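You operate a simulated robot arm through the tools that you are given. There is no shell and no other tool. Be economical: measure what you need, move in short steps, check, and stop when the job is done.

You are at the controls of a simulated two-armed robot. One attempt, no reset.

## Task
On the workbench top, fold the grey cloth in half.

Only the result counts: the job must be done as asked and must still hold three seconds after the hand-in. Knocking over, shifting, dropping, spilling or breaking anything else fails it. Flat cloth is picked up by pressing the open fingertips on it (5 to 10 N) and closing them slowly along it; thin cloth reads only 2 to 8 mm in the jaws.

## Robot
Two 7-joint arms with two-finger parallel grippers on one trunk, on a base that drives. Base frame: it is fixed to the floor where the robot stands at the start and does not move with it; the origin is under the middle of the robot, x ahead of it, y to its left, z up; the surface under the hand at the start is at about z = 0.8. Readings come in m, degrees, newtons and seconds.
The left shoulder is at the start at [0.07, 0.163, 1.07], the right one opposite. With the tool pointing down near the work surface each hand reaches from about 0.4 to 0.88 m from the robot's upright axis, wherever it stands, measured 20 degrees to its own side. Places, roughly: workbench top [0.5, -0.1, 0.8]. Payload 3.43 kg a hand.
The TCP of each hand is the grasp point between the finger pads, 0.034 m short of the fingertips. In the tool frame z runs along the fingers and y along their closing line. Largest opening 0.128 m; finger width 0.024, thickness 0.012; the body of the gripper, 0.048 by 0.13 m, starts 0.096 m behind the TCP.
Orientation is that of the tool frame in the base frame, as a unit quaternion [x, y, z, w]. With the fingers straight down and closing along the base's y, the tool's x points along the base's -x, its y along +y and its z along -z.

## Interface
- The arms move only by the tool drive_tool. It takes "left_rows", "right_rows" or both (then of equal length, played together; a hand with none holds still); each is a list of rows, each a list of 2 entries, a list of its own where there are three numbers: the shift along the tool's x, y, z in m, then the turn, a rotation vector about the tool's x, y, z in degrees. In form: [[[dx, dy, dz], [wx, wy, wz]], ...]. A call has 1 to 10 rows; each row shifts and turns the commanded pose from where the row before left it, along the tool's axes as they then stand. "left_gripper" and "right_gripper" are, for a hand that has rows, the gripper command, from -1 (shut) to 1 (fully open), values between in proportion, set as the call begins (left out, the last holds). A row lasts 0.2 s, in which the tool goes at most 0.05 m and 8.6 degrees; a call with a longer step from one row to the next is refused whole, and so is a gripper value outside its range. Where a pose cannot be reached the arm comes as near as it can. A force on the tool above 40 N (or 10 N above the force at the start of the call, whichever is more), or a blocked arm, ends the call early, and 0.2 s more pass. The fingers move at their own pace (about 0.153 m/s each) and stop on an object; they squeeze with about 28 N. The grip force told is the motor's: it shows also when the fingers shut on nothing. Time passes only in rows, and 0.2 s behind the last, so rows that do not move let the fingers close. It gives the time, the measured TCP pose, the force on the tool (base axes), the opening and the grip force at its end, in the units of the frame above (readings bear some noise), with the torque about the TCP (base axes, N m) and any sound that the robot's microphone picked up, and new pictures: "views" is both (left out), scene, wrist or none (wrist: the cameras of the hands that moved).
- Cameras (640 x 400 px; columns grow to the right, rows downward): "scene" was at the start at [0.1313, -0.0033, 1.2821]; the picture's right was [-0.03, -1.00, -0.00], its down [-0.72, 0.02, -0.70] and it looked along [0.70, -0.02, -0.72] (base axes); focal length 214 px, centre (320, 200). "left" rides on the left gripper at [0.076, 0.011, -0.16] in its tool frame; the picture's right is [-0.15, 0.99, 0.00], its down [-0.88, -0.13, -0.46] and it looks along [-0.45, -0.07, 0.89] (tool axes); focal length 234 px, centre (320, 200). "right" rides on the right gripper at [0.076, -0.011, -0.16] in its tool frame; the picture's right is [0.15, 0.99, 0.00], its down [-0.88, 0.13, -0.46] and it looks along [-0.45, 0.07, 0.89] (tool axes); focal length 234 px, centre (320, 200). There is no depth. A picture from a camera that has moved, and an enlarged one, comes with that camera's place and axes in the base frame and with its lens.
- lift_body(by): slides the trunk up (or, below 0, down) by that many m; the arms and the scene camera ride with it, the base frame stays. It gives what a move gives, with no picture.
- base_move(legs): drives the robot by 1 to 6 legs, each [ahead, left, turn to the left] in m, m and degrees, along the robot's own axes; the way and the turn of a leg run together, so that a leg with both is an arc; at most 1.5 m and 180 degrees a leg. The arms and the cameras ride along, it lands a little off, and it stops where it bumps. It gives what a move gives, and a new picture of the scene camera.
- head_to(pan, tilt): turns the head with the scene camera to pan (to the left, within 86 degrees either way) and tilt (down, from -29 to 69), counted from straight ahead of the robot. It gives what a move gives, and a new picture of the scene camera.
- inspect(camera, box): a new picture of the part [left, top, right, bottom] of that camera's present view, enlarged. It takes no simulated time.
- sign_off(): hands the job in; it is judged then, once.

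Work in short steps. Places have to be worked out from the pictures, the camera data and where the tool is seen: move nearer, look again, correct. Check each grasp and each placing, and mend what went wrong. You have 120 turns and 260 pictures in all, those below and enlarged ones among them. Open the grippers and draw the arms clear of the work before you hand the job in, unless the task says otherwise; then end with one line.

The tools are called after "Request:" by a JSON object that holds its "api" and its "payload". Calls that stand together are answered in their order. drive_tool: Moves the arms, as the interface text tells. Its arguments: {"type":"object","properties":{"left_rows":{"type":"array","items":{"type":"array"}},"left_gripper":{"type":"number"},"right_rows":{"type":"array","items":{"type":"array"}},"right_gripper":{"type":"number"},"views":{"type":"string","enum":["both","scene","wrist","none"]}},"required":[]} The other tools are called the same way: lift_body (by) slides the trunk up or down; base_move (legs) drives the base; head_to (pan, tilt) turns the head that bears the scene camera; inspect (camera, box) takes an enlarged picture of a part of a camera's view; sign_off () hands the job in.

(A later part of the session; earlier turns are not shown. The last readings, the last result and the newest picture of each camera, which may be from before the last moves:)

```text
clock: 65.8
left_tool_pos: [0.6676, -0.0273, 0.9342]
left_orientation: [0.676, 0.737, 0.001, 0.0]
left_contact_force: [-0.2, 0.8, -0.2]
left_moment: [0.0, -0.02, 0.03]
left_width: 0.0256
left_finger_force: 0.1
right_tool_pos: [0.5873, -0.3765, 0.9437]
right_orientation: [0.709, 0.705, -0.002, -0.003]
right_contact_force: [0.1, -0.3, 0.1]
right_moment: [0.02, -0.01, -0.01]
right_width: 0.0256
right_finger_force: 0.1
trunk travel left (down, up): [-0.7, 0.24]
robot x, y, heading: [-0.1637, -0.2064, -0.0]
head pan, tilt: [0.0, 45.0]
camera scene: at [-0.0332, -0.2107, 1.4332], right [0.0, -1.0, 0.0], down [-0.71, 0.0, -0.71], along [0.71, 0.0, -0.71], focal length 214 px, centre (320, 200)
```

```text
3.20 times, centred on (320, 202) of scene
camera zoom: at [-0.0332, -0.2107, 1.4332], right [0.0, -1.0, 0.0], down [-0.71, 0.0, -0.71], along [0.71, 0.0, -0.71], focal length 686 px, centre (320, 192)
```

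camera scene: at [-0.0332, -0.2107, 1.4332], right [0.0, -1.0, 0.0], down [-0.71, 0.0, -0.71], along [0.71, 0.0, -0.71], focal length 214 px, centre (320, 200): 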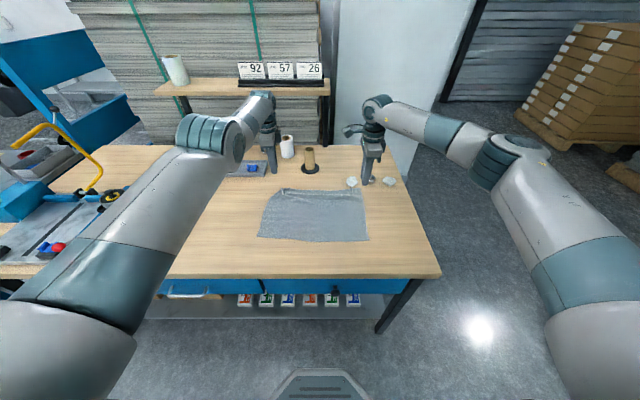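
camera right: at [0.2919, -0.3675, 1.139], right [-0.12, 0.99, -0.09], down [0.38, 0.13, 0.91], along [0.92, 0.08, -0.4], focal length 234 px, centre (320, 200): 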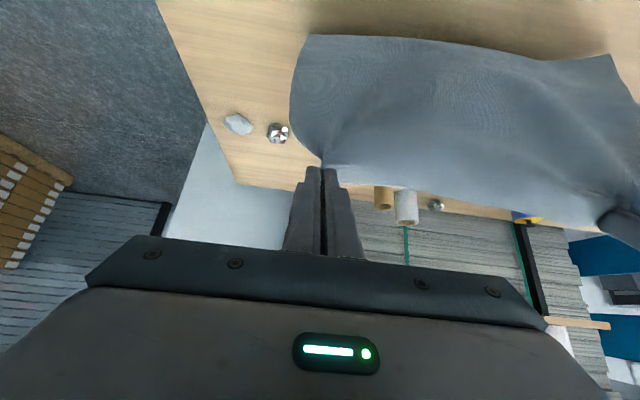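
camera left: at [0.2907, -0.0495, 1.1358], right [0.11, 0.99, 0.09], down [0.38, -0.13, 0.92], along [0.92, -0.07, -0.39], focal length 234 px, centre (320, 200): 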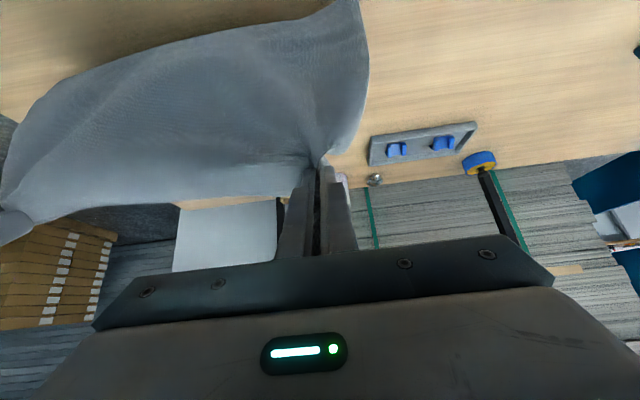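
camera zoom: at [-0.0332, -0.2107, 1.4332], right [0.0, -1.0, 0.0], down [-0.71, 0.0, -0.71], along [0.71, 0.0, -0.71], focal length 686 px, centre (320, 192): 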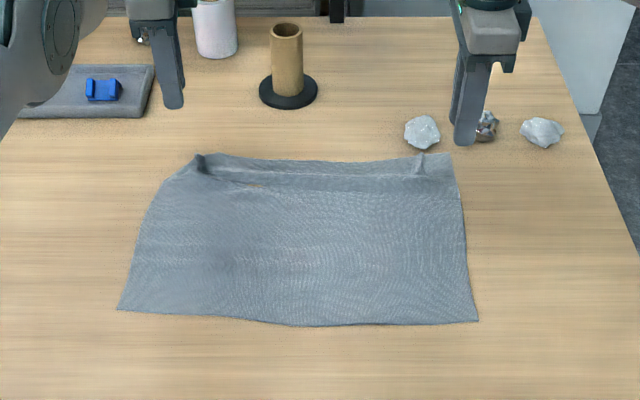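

Cloth undisturbed. Now I'll raise and retract both arms a bit, then drive forward 10 cm and lower the trunk for better reach.

Request:
{"api": "drive_tool", "payload": {"left_rows": [[[0, -0.016, -0.016], [0, 0, 1]], [[0, -0.016, -0.016], [0, 0, 1]], [[0, -0.016, -0.016], [0, 0, 1]], [[0, -0.016, -0.016], [0, 0, 1]], [[0, -0.016, -0.016], [0, 0, 1]], [[0, -0.016, -0.016], [0, 0, 0]], [[0, -0.016, -0.016], [0, 0, 0]]], "right_rows": [[[0, -0.005, -0.016], [0, 0, 0]], [[0, -0.005, -0.016], [0, 0, 0]], [[0, -0.005, -0.016], [0, 0, 0]], [[0, -0.005, -0.016], [0, 0, 0]], [[0, -0.005, -0.016], [0, 0, 0]], [[0, -0.005, -0.016], [0, 0, 0]], [[0, -0.005, -0.016], [0, 0, 0]]], "views": "none"}}

Request:
{"api": "base_move", "payload": {"legs": [[0.08, 0, 0]]}}

```text
clock: 67.4
left_tool_pos: [0.6644, -0.0411, 1.0478]
left_orientation: [0.707, 0.707, 0.0, -0.001]
left_contact_force: [0.5, 0.2, 0.1]
left_moment: [0.0, -0.01, -0.03]
left_width: 0.0257
left_finger_force: 0.1
left hand out of reach, approached as far as the arm can: row 1, 2, 3, 4, 5, 6, 7
right_tool_pos: [0.5519, -0.376, 1.0586]
right_orientation: [0.709, 0.706, 0.0, -0.003]
right_contact_force: [-0.8, -0.5, 0.3]
right_moment: [-0.02, -0.01, 0.0]
right_width: 0.0256
right_finger_force: 0.0
trunk travel left (down, up): [-0.7, 0.24]
robot x, y, heading: [-0.1684, -0.2092, 0.2]
head pan, tilt: [0.0, 45.0]
```

```text
clock: 68.4
left_tool_pos: [0.7432, -0.0399, 1.0468]
left_orientation: [0.707, 0.707, 0.0, -0.001]
left_contact_force: [0.7, -0.4, -0.2]
left_moment: [0.0, -0.01, -0.02]
left_width: 0.0254
left_finger_force: 0.1
right_tool_pos: [0.6306, -0.3745, 1.0576]
right_orientation: [0.708, 0.706, 0.0, -0.003]
right_contact_force: [-0.7, 0.1, 0.1]
right_moment: [-0.01, -0.02, 0.01]
right_width: 0.0256
right_finger_force: 0.0
trunk travel left (down, up): [-0.7, 0.24]
robot x, y, heading: [-0.0887, -0.2126, -0.1]
head pan, tilt: [0.0, 45.0]
camera scene: at [0.0446, -0.2106, 1.4334], right [0.0, -1.0, 0.0], down [-0.71, 0.0, -0.71], along [0.71, 0.0, -0.71], focal length 214 px, centre (320, 200)
```

scene: 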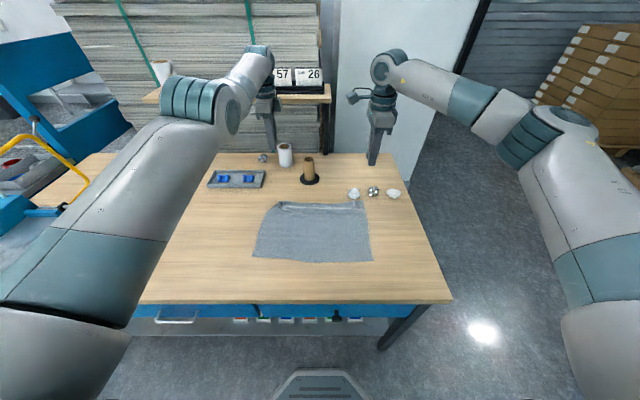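

The left arm is pinned at a limit in this yaw. Mirroring the right hand, the left should be at −90°, so I'll rotate it back through 0.

Request:
{"api": "drive_tool", "payload": {"left_rows": [[[0, 0, 0], [0, 0, -8.6]], [[0, 0, 0], [0, 0, -8.6]], [[0, 0, 0], [0, 0, -8.6]], [[0, 0, 0], [0, 0, -8.6]], [[0, 0, 0], [0, 0, -8.6]], [[0, 0, 0], [0, 0, -8.6]], [[0, 0, 0], [0, 0, -8.6]], [[0, 0, 0], [0, 0, -8.6]], [[0, 0, 0], [0, 0, -8.6]], [[0, 0, 0], [0, 0, -8.6]]], "views": "none"}}

Request:
{"api": "drive_tool", "payload": {"left_rows": [[[0, 0, 0], [0, 0, -8.6]], [[0, 0, 0], [0, 0, -8.6]], [[0, 0, 0], [0, 0, -8.6]], [[0, 0, 0], [0, 0, -8.6]], [[0, 0, 0], [0, 0, -8.6]], [[0, 0, 0], [0, 0, -8.6]], [[0, 0, 0], [0, 0, -8.6]], [[0, 0, 0], [0, 0, -8.6]], [[0, 0, 0], [0, 0, -8.6]], [[0, 0, 0], [0, 0, -8.6]]], "views": "scene"}}

```text
clock: 70.6
left_tool_pos: [0.744, -0.0407, 1.0467]
left_orientation: [0.034, 0.999, 0.0, -0.001]
left_contact_force: [-0.2, -0.4, 1.6]
left_moment: [-0.01, 0.01, -0.02]
left_width: 0.0257
left_finger_force: 0.0
right_tool_pos: [0.6305, -0.3753, 1.0566]
right_orientation: [0.708, 0.706, -0.001, -0.003]
right_contact_force: [-0.7, 0.7, 0.2]
right_moment: [-0.02, 0.01, 0.01]
right_width: 0.0253
right_finger_force: 0.0
trunk travel left (down, up): [-0.7, 0.24]
robot x, y, heading: [-0.0887, -0.2101, -0.1]
head pan, tilt: [0.0, 45.0]
```

```text
clock: 72.8
left_tool_pos: [0.7441, -0.0412, 1.0469]
left_orientation: [-0.657, 0.754, 0.001, 0.0]
left_contact_force: [0.1, 0.0, 0.1]
left_moment: [0.03, -0.03, 0.01]
left_width: 0.0255
left_finger_force: 0.1
right_tool_pos: [0.631, -0.3754, 1.0564]
right_orientation: [0.709, 0.705, -0.001, -0.004]
right_contact_force: [0.1, 0.3, -0.3]
right_moment: [0.02, 0.0, 0.02]
right_width: 0.0256
right_finger_force: 0.0
trunk travel left (down, up): [-0.7, 0.24]
robot x, y, heading: [-0.0906, -0.2093, -0.2]
head pan, tilt: [0.0, 45.0]
camera scene: at [0.0455, -0.2107, 1.4332], right [0.0, -1.0, 0.0], down [-0.71, 0.0, -0.71], along [0.71, 0.0, -0.71], focal length 214 px, centre (320, 200)
```

scene: 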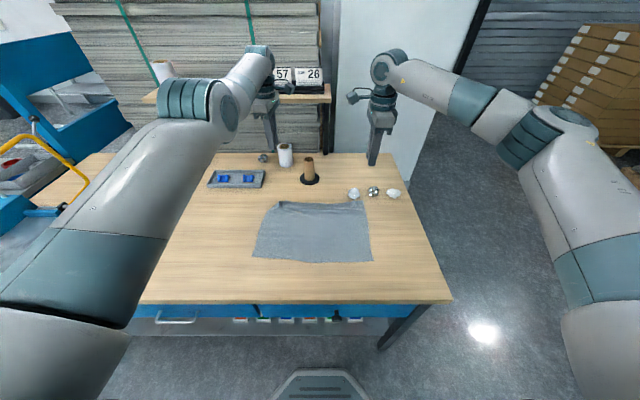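

The left yaw is now −82°. I'll finish it and bring the left hand back in line above the far edge.

Request:
{"api": "drive_tool", "payload": {"left_rows": [[[0, 0, 0], [0, 0, -8]], [[0, 0.02, 0], [0, 0, 0]], [[0, 0.02, 0], [0, 0, 0]], [[0, 0.02, 0], [0, 0, 0]], [[0, 0.02, 0], [0, 0, 0]], [[0, 0, 0], [0, 0, 0]]], "views": "none"}}

Request:
{"api": "lift_body", "payload": {"by": -0.1}}

Request:
{"api": "inspect", "payload": {"camera": "scene", "box": [220, 130, 420, 255]}}

Request:
{"api": "inspect", "payload": {"camera": "left", "box": [0, 0, 640, 400]}}

Request:
{"api": "inspect", "payload": {"camera": "right", "box": [0, 0, 640, 400]}}

```text
clock: 74.2
left_tool_pos: [0.743, -0.0406, 1.0459]
left_orientation: [0.707, -0.707, -0.002, -0.001]
left_contact_force: [0.0, -0.5, 0.4]
left_moment: [0.02, 0.0, 0.0]
left_width: 0.0257
left_finger_force: 0.1
left hand out of reach, approached as far as the arm can: row 2, 3, 4, 5
right_tool_pos: [0.6311, -0.3752, 1.0562]
right_orientation: [0.708, 0.706, -0.001, -0.003]
right_contact_force: [-0.5, 0.7, -0.3]
right_moment: [0.01, 0.02, -0.03]
right_width: 0.0257
right_finger_force: 0.1
trunk travel left (down, up): [-0.7, 0.24]
robot x, y, heading: [-0.0863, -0.2086, 0.4]
head pan, tilt: [0.0, 45.0]
```

```text
clock: 75.5
left_tool_pos: [0.7425, -0.0406, 0.947]
left_orientation: [0.708, -0.706, -0.002, 0.0]
left_contact_force: [0.6, 0.4, 0.9]
left_moment: [-0.04, 0.0, 0.04]
left_width: 0.0258
left_finger_force: 0.0
right_tool_pos: [0.6303, -0.3748, 0.9564]
right_orientation: [0.708, 0.706, -0.001, -0.002]
right_contact_force: [0.8, 0.3, -0.2]
right_moment: [0.02, 0.01, 0.0]
right_width: 0.0258
right_finger_force: 0.1
trunk travel left (down, up): [-0.6, 0.34]
robot x, y, heading: [-0.0854, -0.2078, 0.1]
head pan, tilt: [0.0, 45.0]
```

```text
3.20 times, centred on (320, 192) of scene
camera zoom: at [0.045, -0.2106, 1.3333], right [0.0, -1.0, 0.0], down [-0.71, 0.0, -0.71], along [0.71, 0.0, -0.71], focal length 686 px, centre (320, 224)
```

zoom: 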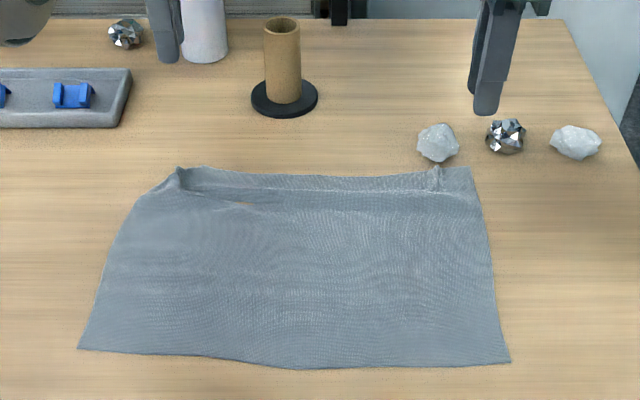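

```text
1.00 times, centred on (320, 200) of left (not enlarged: the box is as wide or as high as the picture)
camera zoom: at [0.7314, -0.1154, 1.1057], right [-0.99, 0.15, 0.0], down [0.13, 0.88, 0.46], along [0.06, 0.45, -0.89], focal length 234 px, centre (320, 200)
```

zoom: 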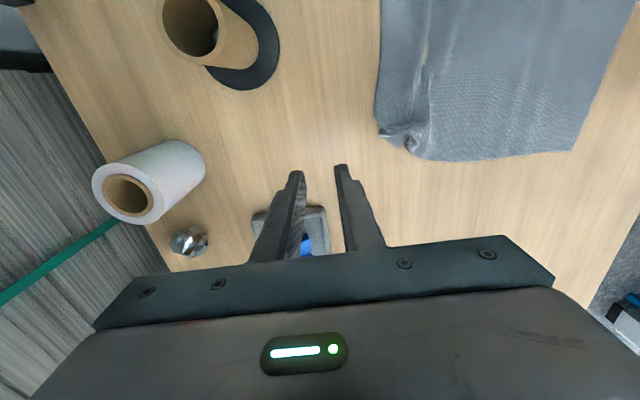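

```text
1.00 times, centred on (320, 200) of right (not enlarged: the box is as wide or as high as the picture)
camera zoom: at [0.6208, -0.2993, 1.1165], right [0.99, 0.14, 0.0], down [0.13, -0.88, 0.45], along [0.06, -0.45, -0.89], focal length 234 px, centre (320, 200)
```

zoom: 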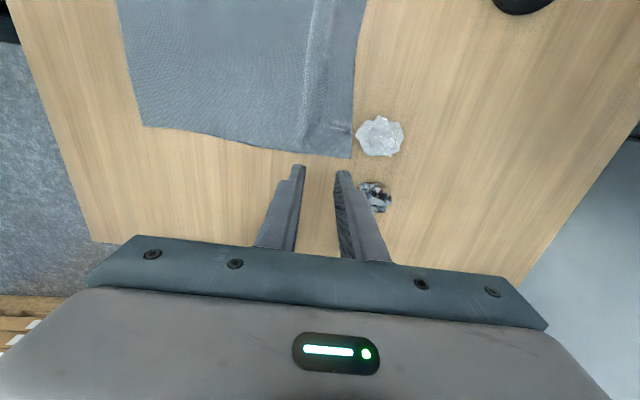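

The left arm seems stuck at full extension in a bad elbow branch. I'll try nudging it outward and up to unstick it.

Request:
{"api": "drive_tool", "payload": {"left_rows": [[[-0.02, 0, 0], [0, 0, 0]], [[-0.02, 0.0, 0], [0, 0, 0]], [[-0.02, 0.02, 0], [0, 0, 0]], [[0, 0.02, 0], [0, 0, 0]], [[0, 0.02, 0], [0, 0, 0]], [[0, 0.02, 0], [0, 0, 0]]], "views": "scene"}}

```text
clock: 77.0
left_tool_pos: [0.7448, 0.0192, 0.9497]
left_orientation: [-0.707, 0.707, 0.002, -0.001]
left_contact_force: [-0.4, 0.0, 0.0]
left_moment: [-0.04, -0.03, 0.02]
left_width: 0.0256
left_finger_force: 0.0
left hand out of reach, approached as far as the arm can: row 3, 4, 5, 6
right_tool_pos: [0.6303, -0.375, 0.9555]
right_orientation: [0.708, 0.706, 0.0, -0.003]
right_contact_force: [-0.5, 0.7, 0.8]
right_moment: [-0.01, -0.02, 0.02]
right_width: 0.0254
right_finger_force: 0.1
trunk travel left (down, up): [-0.6, 0.34]
robot x, y, heading: [-0.0872, -0.2108, -0.2]
head pan, tilt: [0.0, 45.0]
camera scene: at [0.0455, -0.2107, 1.3332], right [0.0, -1.0, 0.0], down [-0.71, 0.0, -0.71], along [0.71, 0.0, -0.71], focal length 214 px, centre (320, 200)
```

scene: 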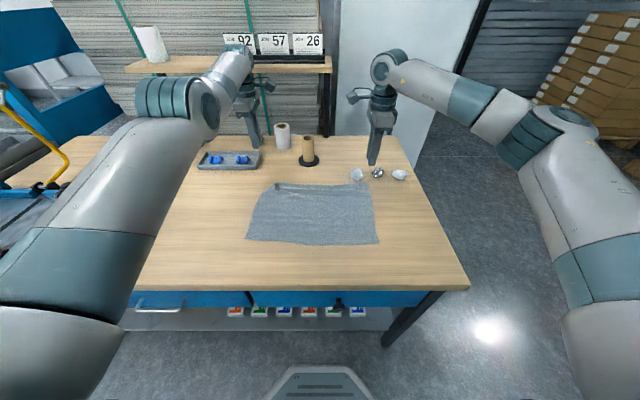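

Request:
{"api": "drive_tool", "payload": {"left_rows": [[[0, 0, -0.02], [8, 0, 0]], [[0, 0, -0.02], [8, 0, 0]], [[0, 0.02, -0.01], [8, 0, 0]], [[0, 0.02, 0], [0, 0, 0]], [[0, 0.02, 0], [0, 0, 0]], [[0, 0.02, 0], [0, 0, 0]]], "views": "scene"}}

```text
clock: 78.3
left_tool_pos: [0.8402, 0.016, 0.9916]
left_orientation: [-0.692, 0.692, -0.144, 0.146]
left_contact_force: [-0.2, 0.7, 0.5]
left_moment: [0.03, -0.01, 0.02]
left_width: 0.0256
left_finger_force: 0.0
left hand out of reach, approached as far as the arm can: row 1, 2, 3, 4, 5, 6
right_tool_pos: [0.6303, -0.3756, 0.9559]
right_orientation: [0.708, 0.706, -0.001, -0.003]
right_contact_force: [-0.2, 0.8, 0.6]
right_moment: [0.0, 0.02, -0.02]
right_width: 0.0255
right_finger_force: 0.1
trunk travel left (down, up): [-0.6, 0.34]
robot x, y, heading: [-0.089, -0.208, 0.1]
head pan, tilt: [0.0, 45.0]
camera scene: at [0.0457, -0.2106, 1.3331], right [0.0, -1.0, 0.0], down [-0.71, 0.0, -0.71], along [0.71, 0.0, -0.71], focal length 214 px, centre (320, 200)
```

scene: 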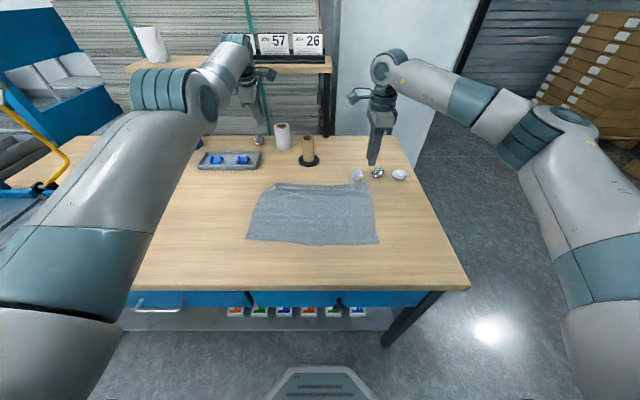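

Tilting outward pushed the hand away, so it's a wrist limit coupled to x. I'll tilt the other way and pull in.

Request:
{"api": "drive_tool", "payload": {"left_rows": [[[0, 0, 0], [-8.5, 0, 0]], [[0, 0, 0], [-8.5, 0, 0]], [[0, 0, 0], [-8.5, 0, 0]], [[0, 0.01, 0], [-8.5, 0, 0]], [[0, 0.015, 0], [-8.5, 0, 0]], [[0, 0.02, 0], [-8.5, 0, 0]], [[0, 0.02, 0], [0, 0, 0]], [[0, 0.02, 0], [0, 0, 0]], [[0, 0.02, 0], [0, 0, 0]]], "views": "scene"}}

```text
clock: 80.3
left_tool_pos: [0.6769, 0.0098, 0.9961]
left_orientation: [0.701, -0.7, -0.098, 0.097]
left_contact_force: [-0.5, -0.1, -0.7]
left_moment: [-0.03, -0.01, -0.01]
left_width: 0.0256
left_finger_force: 0.0
left hand out of reach, approached as far as the arm can: row 1, 2, 3, 4, 5, 6, 7, 8, 9
right_tool_pos: [0.6304, -0.3756, 0.9561]
right_orientation: [0.709, 0.706, -0.001, -0.004]
right_contact_force: [1.1, -0.7, -1.3]
right_moment: [-0.02, 0.01, -0.01]
right_width: 0.0253
right_finger_force: 0.0
trunk travel left (down, up): [-0.6, 0.34]
robot x, y, heading: [-0.0855, -0.2113, -0.1]
head pan, tilt: [0.0, 45.0]
camera scene: at [0.0452, -0.2107, 1.3332], right [0.0, -1.0, 0.0], down [-0.71, 0.0, -0.71], along [0.71, 0.0, -0.71], focal length 214 px, centre (320, 200)
```

scene: 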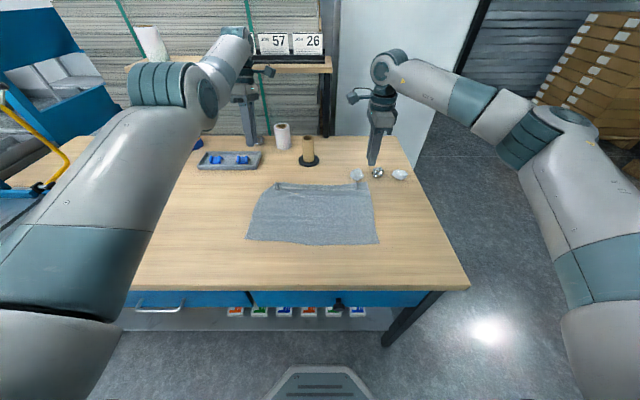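

The yawed left arm is too constrained. Jaws at yaw 0 already close along y, so folding sideways (right edge over to left edge) gives the hinge grip without yaw. I'll turn both hands back to yaw 0 and check the left arm recovers.

Request:
{"api": "drive_tool", "payload": {"left_rows": [[[0, 0, 0], [0, 0, 8.6]], [[0, 0, 0], [0, 0, 8.6]], [[0, 0, 0], [0, 0, 8.6]], [[0, 0, 0], [0, 0, 8.6]], [[0, 0, 0], [0, 0, 8.6]], [[0, 0, 0], [0, 0, 8.6]], [[0, 0, 0], [0, 0, 8.6]], [[0, 0, 0], [0, 0, 8.6]], [[0, 0, 0], [0, 0, 8.6]], [[0, 0, 0], [0, 0, 8.6]]], "right_rows": [[[0, 0, 0], [0, 0, -8.6]], [[0, 0, 0], [0, 0, -8.6]], [[0, 0, 0], [0, 0, -8.6]], [[0, 0, 0], [0, 0, -8.6]], [[0, 0, 0], [0, 0, -8.6]], [[0, 0, 0], [0, 0, -8.6]], [[0, 0, 0], [0, 0, -8.6]], [[0, 0, 0], [0, 0, -8.6]], [[0, 0, 0], [0, 0, -8.6]], [[0, 0, 0], [0, 0, -8.6]]], "views": "none"}}

Request:
{"api": "drive_tool", "payload": {"left_rows": [[[0, 0, 0], [0, 0, 4]], [[0.02, 0, 0], [0, 0, 0]], [[0.02, 0, 0], [0, 0, 0]], [[0.02, 0, 0], [0, 0, 0]], [[0.02, 0, 0], [0, 0, 0]]], "right_rows": [[[0, 0, 0], [0, 0, -4]], [[0, 0, 0], [0, 0, 0]], [[0, 0, 0], [0, 0, 0]], [[0, 0, 0], [0, 0, 0]], [[0, 0, 0], [0, 0, 0]]], "views": "scene"}}

```text
clock: 82.5
left_tool_pos: [0.6779, 0.0105, 0.9951]
left_orientation: [-0.034, 0.99, 0.006, -0.137]
left_contact_force: [-0.2, 0.4, -0.6]
left_moment: [-0.02, -0.04, 0.0]
left_width: 0.0254
left_finger_force: 0.0
right_tool_pos: [0.6313, -0.3746, 0.9561]
right_orientation: [0.035, 0.999, 0.001, -0.003]
right_contact_force: [0.4, 0.1, 0.2]
right_moment: [-0.02, 0.0, 0.02]
right_width: 0.0256
right_finger_force: 0.0
trunk travel left (down, up): [-0.6, 0.34]
robot x, y, heading: [-0.0841, -0.213, 0.1]
head pan, tilt: [0.0, 45.0]
```

```text
clock: 83.8
left_tool_pos: [0.6773, 0.0097, 0.9999]
left_orientation: [0.0, 0.99, 0.001, -0.138]
left_contact_force: [-0.7, -0.3, 0.4]
left_moment: [0.02, -0.01, 0.0]
left_width: 0.0254
left_finger_force: 0.0
left hand out of reach, approached as far as the arm can: row 2, 3, 4, 5
right_tool_pos: [0.631, -0.3758, 0.9566]
right_orientation: [0.002, 1.0, 0.001, -0.002]
right_contact_force: [-0.3, -0.5, 0.1]
right_moment: [0.0, -0.03, -0.01]
right_width: 0.0255
right_finger_force: 0.0
trunk travel left (down, up): [-0.6, 0.34]
robot x, y, heading: [-0.0848, -0.2126, -0.3]
head pan, tilt: [0.0, 45.0]
camera scene: at [0.0455, -0.2106, 1.3332], right [0.0, -1.0, 0.0], down [-0.71, 0.0, -0.71], along [0.71, 0.0, -0.71], focal length 214 px, centre (320, 200)
```

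scene: 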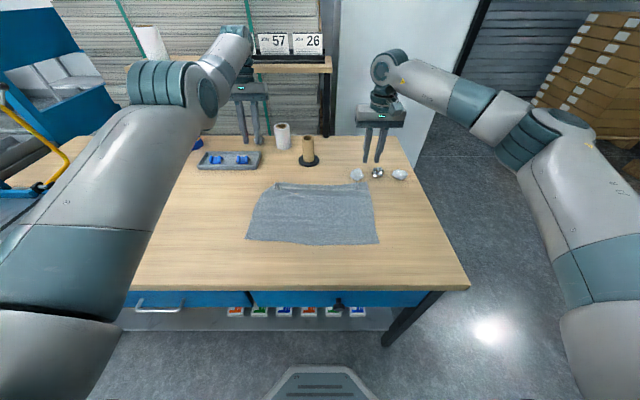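

Request:
{"api": "drive_tool", "payload": {"left_rows": [[[0, 0.03, 0], [0, 8, 0]], [[0, 0.03, 0], [0, 8, 0]], [[0, 0.03, -0.02], [0, 0, 0]], [[0, 0.03, -0.02], [0, 0, 0]], [[0, 0.03, -0.02], [0, 0, 0]], [[0, 0.03, -0.02], [0, 0, 0]], [[0.02, 0.02, 0], [0, 0, 0]], [[0.03, 0, 0], [0, 0, 0]], [[0.03, 0, 0], [0, 0, 0]], [[0.03, 0, 0], [0, 0, 0]]], "views": "scene"}}

```text
clock: 86.0
left_tool_pos: [0.6813, 0.0295, 1.0199]
left_orientation: [0.003, 0.992, 0.001, -0.123]
left_contact_force: [-0.2, -0.2, -0.7]
left_moment: [0.02, -0.02, 0.0]
left_width: 0.0255
left_finger_force: 0.1
left hand out of reach, approached as far as the arm can: row 1, 2, 3, 4, 5, 6, 7, 8, 9, 10
right_tool_pos: [0.6306, -0.3751, 0.9573]
right_orientation: [0.002, 1.0, 0.002, -0.004]
right_contact_force: [0.0, -0.3, 0.1]
right_moment: [0.0, -0.02, -0.02]
right_width: 0.0253
right_finger_force: 0.1
trunk travel left (down, up): [-0.6, 0.34]
robot x, y, heading: [-0.0883, -0.2091, 0.0]
head pan, tilt: [0.0, 45.0]
camera scene: at [0.0454, -0.2106, 1.3332], right [0.0, -1.0, 0.0], down [-0.71, 0.0, -0.71], along [0.71, 0.0, -0.71], focal length 214 px, centre (320, 200)
```

scene: 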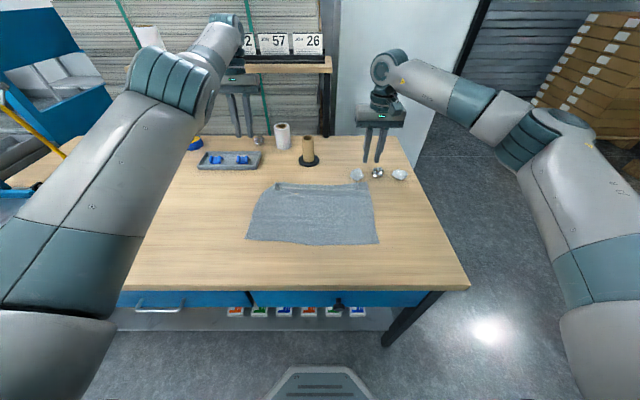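

The left arm looks straightened and singular. I'll try moving it inward along a chord (toward −y and down), with some tilt freedom.

Request:
{"api": "drive_tool", "payload": {"left_rows": [[[0.02, -0.03, 0.02], [0, 0, 0]], [[0.02, -0.03, 0.02], [0, 0, 0]], [[0.02, -0.03, 0.02], [0, 0, 0]], [[0.03, -0.03, 0], [0, 0, 0]], [[0.03, -0.02, 0], [0, 0, 0]], [[0.03, 0, 0], [0, 0, 0]]], "views": "scene"}}

```text
clock: 87.3
left_tool_pos: [0.6583, -0.1267, 1.0144]
left_orientation: [0.0, 0.99, 0.001, -0.138]
left_contact_force: [-0.1, -0.4, 0.2]
left_moment: [0.0, 0.01, 0.03]
left_width: 0.0255
left_finger_force: 0.0
left hand out of reach, approached as far as the arm can: row 1, 2, 3, 4, 5, 6
right_tool_pos: [0.6308, -0.3755, 0.957]
right_orientation: [0.002, 1.0, 0.002, -0.003]
right_contact_force: [0.2, 0.7, 0.2]
right_moment: [-0.04, 0.01, -0.02]
right_width: 0.0256
right_finger_force: 0.0
trunk travel left (down, up): [-0.6, 0.34]
robot x, y, heading: [-0.0878, -0.2106, -0.1]
head pan, tilt: [0.0, 45.0]
camera scene: at [0.0456, -0.2103, 1.3331], right [0.0, -1.0, 0.0], down [-0.71, 0.0, -0.71], along [0.71, 0.0, -0.71], focal length 214 px, centre (320, 200)
```

scene: 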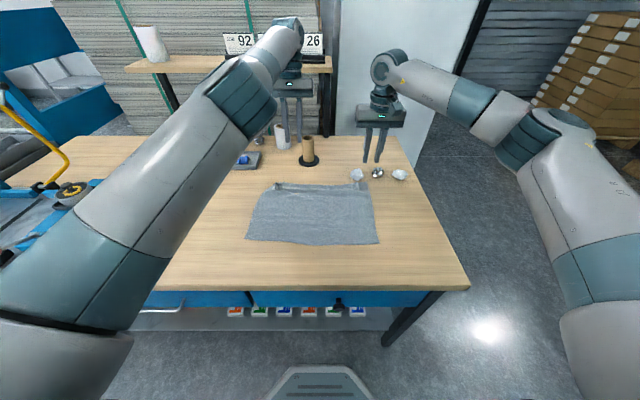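

Request:
{"api": "drive_tool", "payload": {"left_rows": [[[0.0, 0, 0.04], [0, 0, 0]], [[0.0, 0, 0.04], [0, 0, 0]], [[0.04, 0.0, 0], [0, 0, 0]], [[0.04, 0.0, 0], [0, 0, 0]], [[0.04, 0.0, 0], [0, 0, 0]]], "views": "scene"}}

```text
clock: 88.5
left_tool_pos: [0.6627, -0.1382, 0.9612]
left_orientation: [0.0, 0.99, 0.001, -0.138]
left_contact_force: [-0.2, 0.1, 0.1]
left_moment: [0.03, -0.01, 0.0]
left_width: 0.0256
left_finger_force: 0.0
left hand out of reach, approached as far as the arm can: row 1, 2, 3, 4, 5
right_tool_pos: [0.6299, -0.3754, 0.9574]
right_orientation: [0.002, 1.0, 0.002, -0.002]
right_contact_force: [0.3, -0.2, -0.4]
right_moment: [0.02, 0.0, 0.02]
right_width: 0.0255
right_finger_force: 0.0
trunk travel left (down, up): [-0.6, 0.34]
robot x, y, heading: [-0.084, -0.207, -0.4]
head pan, tilt: [0.0, 45.0]
camera scene: at [0.0454, -0.2107, 1.3332], right [0.0, -1.0, 0.0], down [-0.71, 0.0, -0.71], along [0.71, 0.0, -0.71], focal length 214 px, centre (320, 200)
```

scene: 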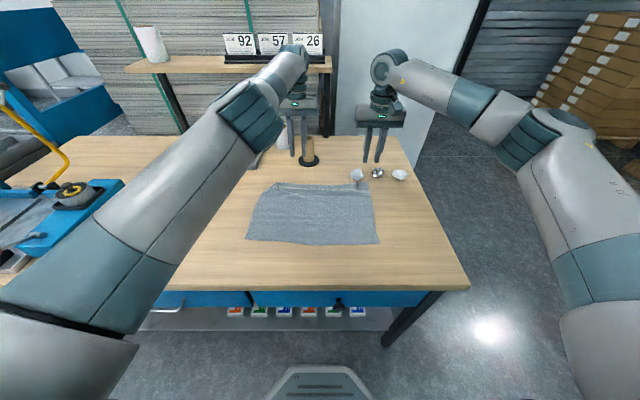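

Still stuck on the sphere of full extension. I'll swing the left arm outward to the left, where its elbow may bend freely again; that also clears the workspace.

Request:
{"api": "drive_tool", "payload": {"left_rows": [[[0, 0.03, -0.02], [0, 0, 0]], [[0, 0.035, -0.02], [0, 0, 0]], [[0, 0.04, 0], [0, 0, 0]], [[0.005, 0.04, 0], [0, 0, 0]], [[0.01, 0.04, 0], [0, 0, 0]], [[0.015, 0.04, 0], [0, 0, 0]], [[0.02, 0.04, 0], [0, 0, 0]], [[0.02, 0.04, 0], [0, 0, 0]], [[0.03, 0.03, 0], [0, 0, 0]], [[0.03, 0.03, 0], [0, 0, 0]]], "views": "scene"}}

```text
clock: 90.8
left_tool_pos: [0.6409, 0.2422, 1.0344]
left_orientation: [0.0, 0.99, -0.002, -0.139]
left_contact_force: [0.4, 0.5, 0.0]
left_moment: [-0.01, -0.02, 0.01]
left_width: 0.0256
left_finger_force: 0.1
left hand out of reach, approached as far as the arm can: row 2, 3, 4, 5, 6, 7, 8, 9, 10
right_tool_pos: [0.6306, -0.3731, 0.957]
right_orientation: [0.002, 1.0, 0.001, -0.003]
right_contact_force: [0.3, 0.7, 0.0]
right_moment: [-0.02, 0.0, -0.01]
right_width: 0.0256
right_finger_force: 0.0
trunk travel left (down, up): [-0.6, 0.34]
robot x, y, heading: [-0.0869, -0.2092, 0.2]
head pan, tilt: [0.0, 45.0]
camera scene: at [0.045, -0.2085, 1.3332], right [0.0, -1.0, 0.0], down [-0.71, 0.0, -0.71], along [0.71, 0.0, -0.71], focal length 214 px, centre (320, 200)
```

scene: 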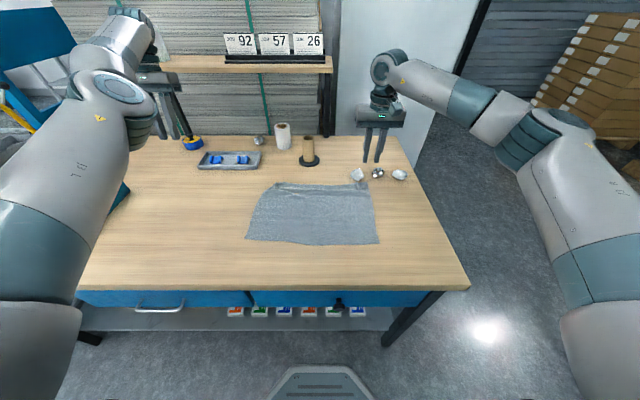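

The elbow now shows a bend. I'll test pulling inward from here.

Request:
{"api": "drive_tool", "payload": {"left_rows": [[[0.02, 0, -0.005], [0, 5, 0]], [[0.02, 0, -0.005], [0, 5, 0]], [[0.02, 0, 0], [0, 6, 0]], [[0.02, 0, 0], [0, 0, 0]], [[0.02, 0, 0], [0, 0, 0]]], "views": "scene"}}

```text
clock: 92.0
left_tool_pos: [0.5264, 0.234, 1.0735]
left_orientation: [0.0, 0.962, 0.001, -0.274]
left_contact_force: [0.5, -1.3, 0.5]
left_moment: [0.01, -0.04, -0.03]
left_width: 0.0252
left_finger_force: 0.0
left hand out of reach, approached as far as the arm can: row 2, 3
right_tool_pos: [0.6298, -0.3753, 0.9563]
right_orientation: [0.002, 1.0, 0.002, -0.002]
right_contact_force: [-0.2, -0.2, 0.2]
right_moment: [0.0, -0.02, 0.0]
right_width: 0.0256
right_finger_force: 0.1
trunk travel left (down, up): [-0.6, 0.34]
robot x, y, heading: [-0.0859, -0.2089, -0.0]
head pan, tilt: [0.0, 45.0]
camera scene: at [0.0443, -0.2101, 1.3333], right [0.0, -1.0, 0.0], down [-0.71, 0.0, -0.71], along [0.71, 0.0, -0.71], focal length 214 px, centre (320, 200)
```

scene: 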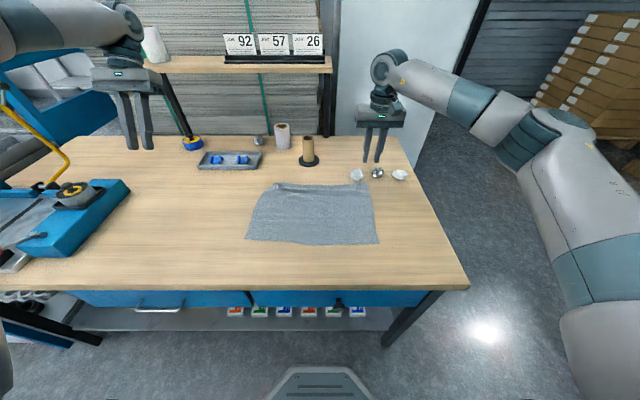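

The left arm has recovered. Its tilt is −32°, so I'll correct that and move it back toward its usual spot.

Request:
{"api": "drive_tool", "payload": {"left_rows": [[[0, 0, 0], [0, -8, 0]], [[0, 0, 0], [0, -8, 0]], [[0, 0, 0], [0, -8, 0]], [[0, 0, 0], [0, -7.8, 0]], [[0, -0.03, 0], [0, 0, 0]], [[0, -0.03, 0], [0, 0, 0]], [[0, -0.03, 0.01], [0, 0, 0]], [[0, -0.03, 0.01], [0, 0, 0]], [[0, -0.03, 0.01], [0, 0, 0]]], "views": "scene"}}

```text
clock: 94.0
left_tool_pos: [0.5266, 0.0835, 1.0428]
left_orientation: [0.0, 1.0, 0.001, 0.0]
left_contact_force: [-1.1, 0.1, 0.1]
left_moment: [0.0, -0.02, -0.01]
left_width: 0.0254
left_finger_force: 0.1
right_tool_pos: [0.6306, -0.3763, 0.9567]
right_orientation: [0.002, 1.0, 0.002, -0.003]
right_contact_force: [-0.1, 0.2, 0.0]
right_moment: [-0.02, 0.03, 0.01]
right_width: 0.0255
right_finger_force: 0.0
trunk travel left (down, up): [-0.6, 0.34]
robot x, y, heading: [-0.0853, -0.2085, 0.1]
head pan, tilt: [0.0, 45.0]
camera scene: at [0.046, -0.2112, 1.3331], right [0.0, -1.0, 0.0], down [-0.71, 0.0, -0.71], along [0.71, 0.0, -0.71], focal length 214 px, centre (320, 200)
```

scene: 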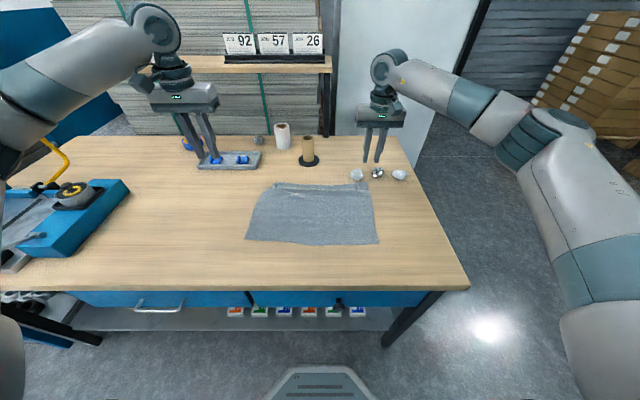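

The left arm is back in a normal posture, mirroring the right. I'll now yaw left −90° and right +90° together so both jaws close along x.

Request:
{"api": "drive_tool", "payload": {"left_rows": [[[0, 0, 0], [0, 0, -8.6]], [[0, 0, 0], [0, 0, -8.6]], [[0, 0, 0], [0, 0, -8.6]], [[0, 0, 0], [0, 0, -8.6]], [[0, 0, 0], [0, 0, -8.6]], [[0, 0, 0], [0, 0, -8.6]], [[0, 0, 0], [0, 0, -8.6]], [[0, 0, 0], [0, 0, -8.6]], [[0, 0, 0], [0, 0, -8.6]], [[0, 0, 0], [0, 0, -8.6]]], "right_rows": [[[0, 0, 0], [0, 0, 8.6]], [[0, 0, 0], [0, 0, 8.6]], [[0, 0, 0], [0, 0, 8.6]], [[0, 0, 0], [0, 0, 8.6]], [[0, 0, 0], [0, 0, 8.6]], [[0, 0, 0], [0, 0, 8.6]], [[0, 0, 0], [0, 0, 8.6]], [[0, 0, 0], [0, 0, 8.6]], [[0, 0, 0], [0, 0, 8.6]], [[0, 0, 0], [0, 0, 8.6]]], "views": "none"}}

Request:
{"api": "inspect", "payload": {"camera": "scene", "box": [220, 160, 420, 285]}}

```text
clock: 96.2
left_tool_pos: [0.5273, 0.0838, 1.0432]
left_orientation: [-0.682, 0.731, 0.0, 0.001]
left_contact_force: [0.0, 0.4, 0.4]
left_moment: [-0.03, -0.03, 0.01]
left_width: 0.0255
left_finger_force: 0.2
right_tool_pos: [0.6307, -0.3747, 0.9564]
right_orientation: [0.683, 0.73, 0.0, -0.003]
right_contact_force: [-0.2, 0.4, -0.4]
right_moment: [-0.01, 0.03, 0.01]
right_width: 0.0256
right_finger_force: 0.2
trunk travel left (down, up): [-0.6, 0.34]
robot x, y, heading: [-0.0833, -0.2143, -0.4]
head pan, tilt: [0.0, 45.0]
```

```text
3.20 times, centred on (320, 222) of scene
camera zoom: at [0.0454, -0.2105, 1.3332], right [0.0, -1.0, 0.0], down [-0.71, 0.0, -0.71], along [0.71, 0.0, -0.71], focal length 686 px, centre (320, 128)
```

zoom: 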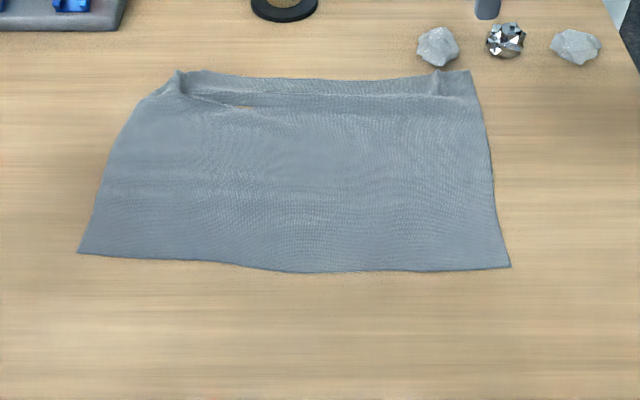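

The cloth is flat except for ridges near the far corners (far edge x≈0.67). I'll move both hands above the far edge with the jaws at about 50 mm and check through the wrist cameras.

Request:
{"api": "drive_tool", "payload": {"left_rows": [[[0, 0, 0], [0, 0, -4]], [[0.0232, -0.0213, 0.0238], [0, 0, 0]], [[0.0232, -0.0213, 0.0238], [0, 0, 0]], [[0.0232, -0.0213, 0.0238], [0, 0, 0]], [[0.0232, -0.0213, 0.0238], [0, 0, 0]], [[0.0232, -0.0213, 0.0238], [0, 0, 0]], [[0.0232, -0.0213, 0.0238], [0, 0, 0]]], "right_rows": [[[0, 0, 0], [0, 0, 4]], [[0.0017, 0.005, 0.0093], [0, 0, 0]], [[0.0017, 0.005, 0.0093], [0, 0, 0]], [[0.0017, 0.005, 0.0093], [0, 0, 0]], [[0.0017, 0.005, 0.0093], [0, 0, 0]], [[0.0017, 0.005, 0.0093], [0, 0, 0]], [[0.0017, 0.005, 0.0093], [0, 0, 0]]], "left_gripper": -0.22, "right_gripper": -0.22, "views": "both"}}

```text
clock: 97.8
left_tool_pos: [0.6557, -0.0558, 0.8987]
left_orientation: [0.707, -0.707, -0.001, 0.0]
left_contact_force: [1.2, 1.3, 0.3]
left_moment: [0.0, 0.0, -0.04]
left_width: 0.0501
left_finger_force: 0.1
right_tool_pos: [0.6616, -0.365, 0.8995]
right_orientation: [0.708, 0.706, -0.001, -0.004]
right_contact_force: [-0.7, -0.4, -0.1]
right_moment: [-0.01, 0.01, 0.02]
right_width: 0.0497
right_finger_force: 0.0
trunk travel left (down, up): [-0.6, 0.34]
robot x, y, heading: [-0.0847, -0.2114, 0.1]
head pan, tilt: [0.0, 45.0]
camera scene: at [0.0469, -0.2117, 1.333], right [0.0, -1.0, 0.0], down [-0.71, 0.0, -0.71], along [0.71, 0.0, -0.71], focal length 214 px, centre (320, 200)
camera right: at [0.6523, -0.2896, 1.0592], right [0.99, 0.14, -0.01], down [0.13, -0.88, 0.45], along [0.06, -0.45, -0.89], focal length 234 px, centre (320, 200)
camera left: at [0.6436, -0.1313, 1.0566], right [-0.99, 0.15, 0.0], down [0.13, 0.88, 0.46], along [0.07, 0.45, -0.89], focal length 234 px, centre (320, 200)
```

scene: 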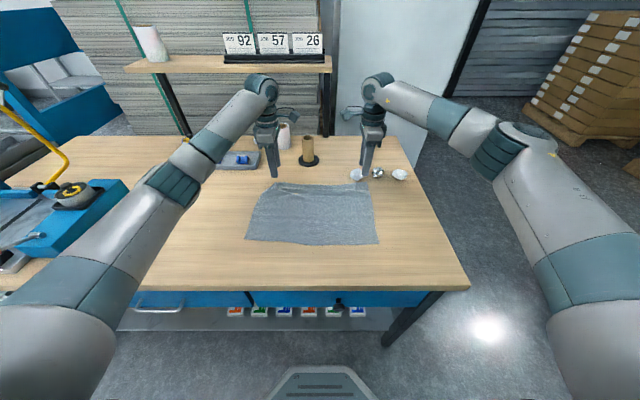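
right: 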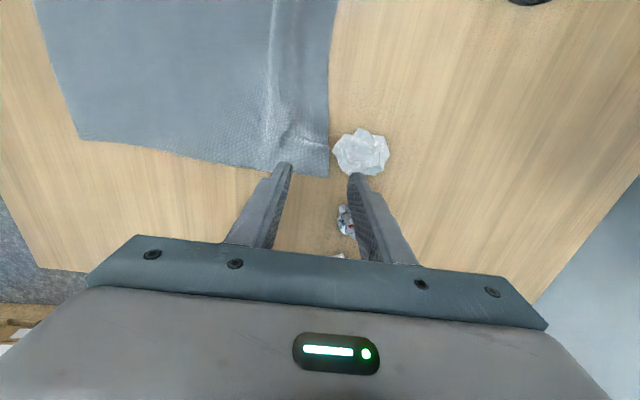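
left: 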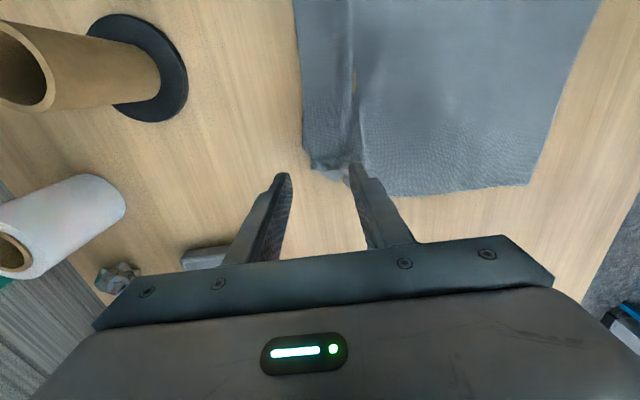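

The white stone sits right beside the right finger's path (x≈0.70), so I must stay clear of it. I'll zoom to pick the grip points.

Request:
{"api": "inspect", "payload": {"camera": "right", "box": [220, 60, 420, 200]}}

Request:
{"api": "inspect", "payload": {"camera": "left", "box": [240, 60, 440, 200]}}

```text
2.86 times, centred on (320, 130) of right
camera zoom: at [0.6523, -0.2896, 1.0592], right [0.99, 0.14, -0.01], down [0.13, -0.88, 0.45], along [0.06, -0.45, -0.89], focal length 669 px, centre (320, 400)
```

zoom: 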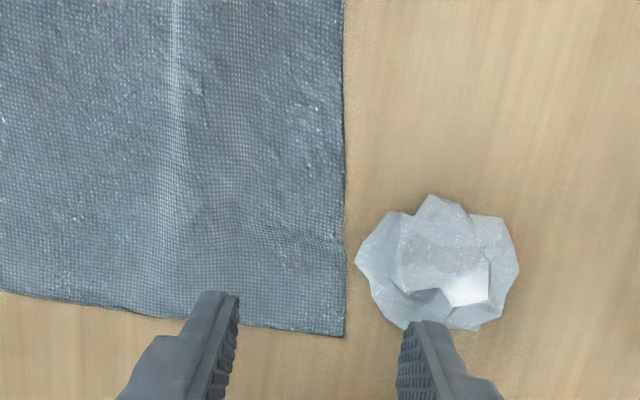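

```text
2.86 times, centred on (340, 130) of left
camera zoom: at [0.6436, -0.1313, 1.0566], right [-0.99, 0.15, 0.0], down [0.13, 0.88, 0.46], along [0.07, 0.45, -0.89], focal length 669 px, centre (263, 400)
```

zoom: 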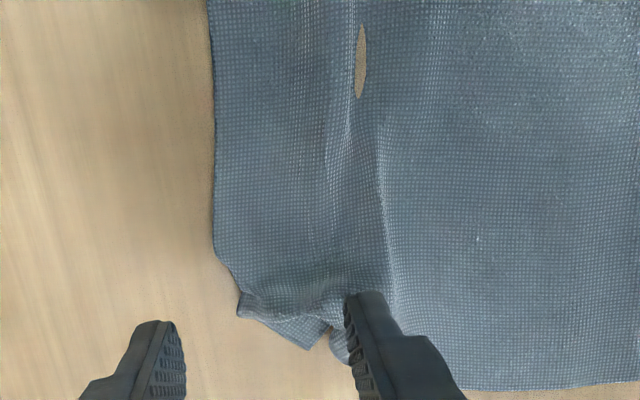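

Far edge at x≈0.675, with the stone just beyond it. I'll use a narrow 22 mm opening centred at x≈0.648 for both, then descend near the surface.

Request:
{"api": "drive_tool", "payload": {"left_rows": [[[0.002, 0.008, 0.0], [0, 0, 0]], [[0, 0, 0.02], [0, 0, 0]], [[0, 0, 0.02], [0, 0, 0]], [[0, 0, 0.014], [0, 0, 0]], [[0, 0, 0.003], [0, 0, 0]]], "right_rows": [[[-0.003, -0.0136, 0.0], [0, 0, 0]], [[0, 0, 0.02], [0, 0, 0]], [[0, 0, 0.02], [0, 0, 0]], [[0, 0, 0.014], [0, 0, 0]], [[0, 0, 0.003], [0, 0, 0]]], "left_gripper": -0.656, "right_gripper": -0.656, "views": "wrist"}}

```text
clock: 99.0
left_tool_pos: [0.6471, -0.0558, 0.8408]
left_orientation: [0.707, -0.707, -0.001, 0.0]
left_contact_force: [0.7, -0.4, -0.3]
left_moment: [0.01, 0.0, 0.02]
left_width: 0.0219
left_finger_force: 0.0
right_tool_pos: [0.6461, -0.368, 0.8452]
right_orientation: [0.708, 0.706, 0.0, -0.003]
right_contact_force: [0.8, -0.2, -0.1]
right_moment: [-0.01, 0.04, -0.02]
right_width: 0.0219
right_finger_force: 0.0
trunk travel left (down, up): [-0.6, 0.34]
robot x, y, heading: [-0.0842, -0.2066, 0.1]
head pan, tilt: [0.0, 45.0]
camera right: at [0.6371, -0.2917, 1.0037], right [0.99, 0.14, 0.0], down [0.13, -0.88, 0.45], along [0.06, -0.45, -0.89], focal length 234 px, centre (320, 200)
camera left: at [0.6349, -0.1321, 1.0003], right [-0.99, 0.15, 0.0], down [0.13, 0.88, 0.46], along [0.07, 0.45, -0.89], focal length 234 px, centre (320, 200)
```

right: 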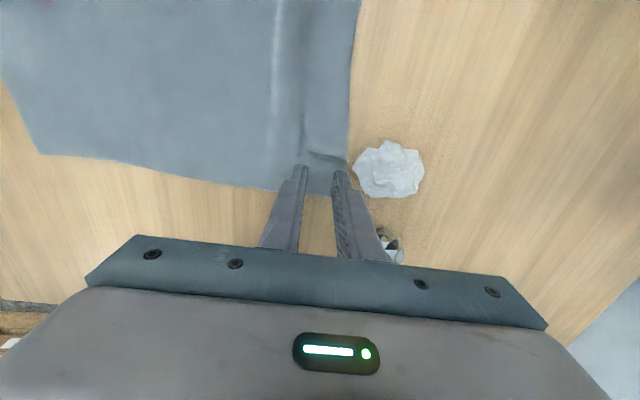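
left: 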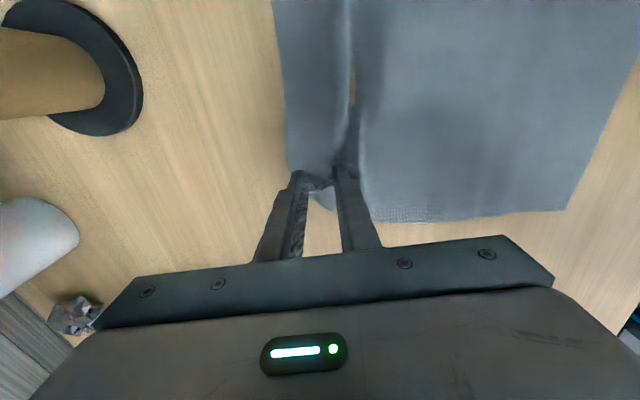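

Well placed and clear of the stone. I'll descend to contact.

Request:
{"api": "drive_tool", "payload": {"left_rows": [[[0, 0, 0.002], [0, 0, 0]], [[0, 0, 0.0015], [0, 0, 0]], [[0, 0, 0.001], [0, 0, 0]], [[0, 0, 0], [0, 0, 0]]], "right_rows": [[[0, 0, 0.003], [0, 0, 0]], [[0, 0, 0.003], [0, 0, 0]], [[0, 0, 0.0015], [0, 0, 0]], [[0, 0, 0.001], [0, 0, 0]]], "views": "none"}}

```text
clock: 100.0
left_tool_pos: [0.6468, -0.0573, 0.8386]
left_orientation: [-0.707, 0.707, 0.001, 0.001]
left_contact_force: [0.8, -0.4, 0.4]
left_moment: [0.02, 0.01, 0.0]
left_width: 0.0219
left_finger_force: 0.1
right_tool_pos: [0.6461, -0.3673, 0.8363]
right_orientation: [0.708, 0.706, 0.0, -0.003]
right_contact_force: [0.1, -1.0, 0.0]
right_moment: [0.02, -0.02, 0.0]
right_width: 0.0222
right_finger_force: 0.1
trunk travel left (down, up): [-0.6, 0.34]
robot x, y, heading: [-0.0869, -0.2107, 0.0]
head pan, tilt: [0.0, 45.0]
```

Request:
{"api": "drive_tool", "payload": {"left_rows": [[[0, 0, 0.0015], [0, 0, 0]], [[0, 0, 0.001], [0, 0, 0]], [[0, 0, 0], [0, 0, 0]]], "right_rows": [[[0, 0, 0.001], [0, 0, 0]], [[0, 0, 0.0007], [0, 0, 0]], [[0, 0, 0], [0, 0, 0]]], "views": "none"}}

```text
clock: 100.8
left_tool_pos: [0.6468, -0.0564, 0.8357]
left_orientation: [0.708, -0.707, 0.0, 0.0]
left_contact_force: [1.9, 0.6, 2.6]
left_moment: [0.0, -0.02, 0.0]
left_width: 0.0224
left_finger_force: 0.2
right_tool_pos: [0.6461, -0.3675, 0.8364]
right_orientation: [0.708, 0.707, 0.001, -0.002]
right_contact_force: [0.7, 0.7, 10.8]
right_moment: [-0.05, -0.17, -0.02]
right_width: 0.022
right_finger_force: 0.1
trunk travel left (down, up): [-0.6, 0.34]
robot x, y, heading: [-0.0867, -0.2117, -0.0]
head pan, tilt: [0.0, 45.0]
```

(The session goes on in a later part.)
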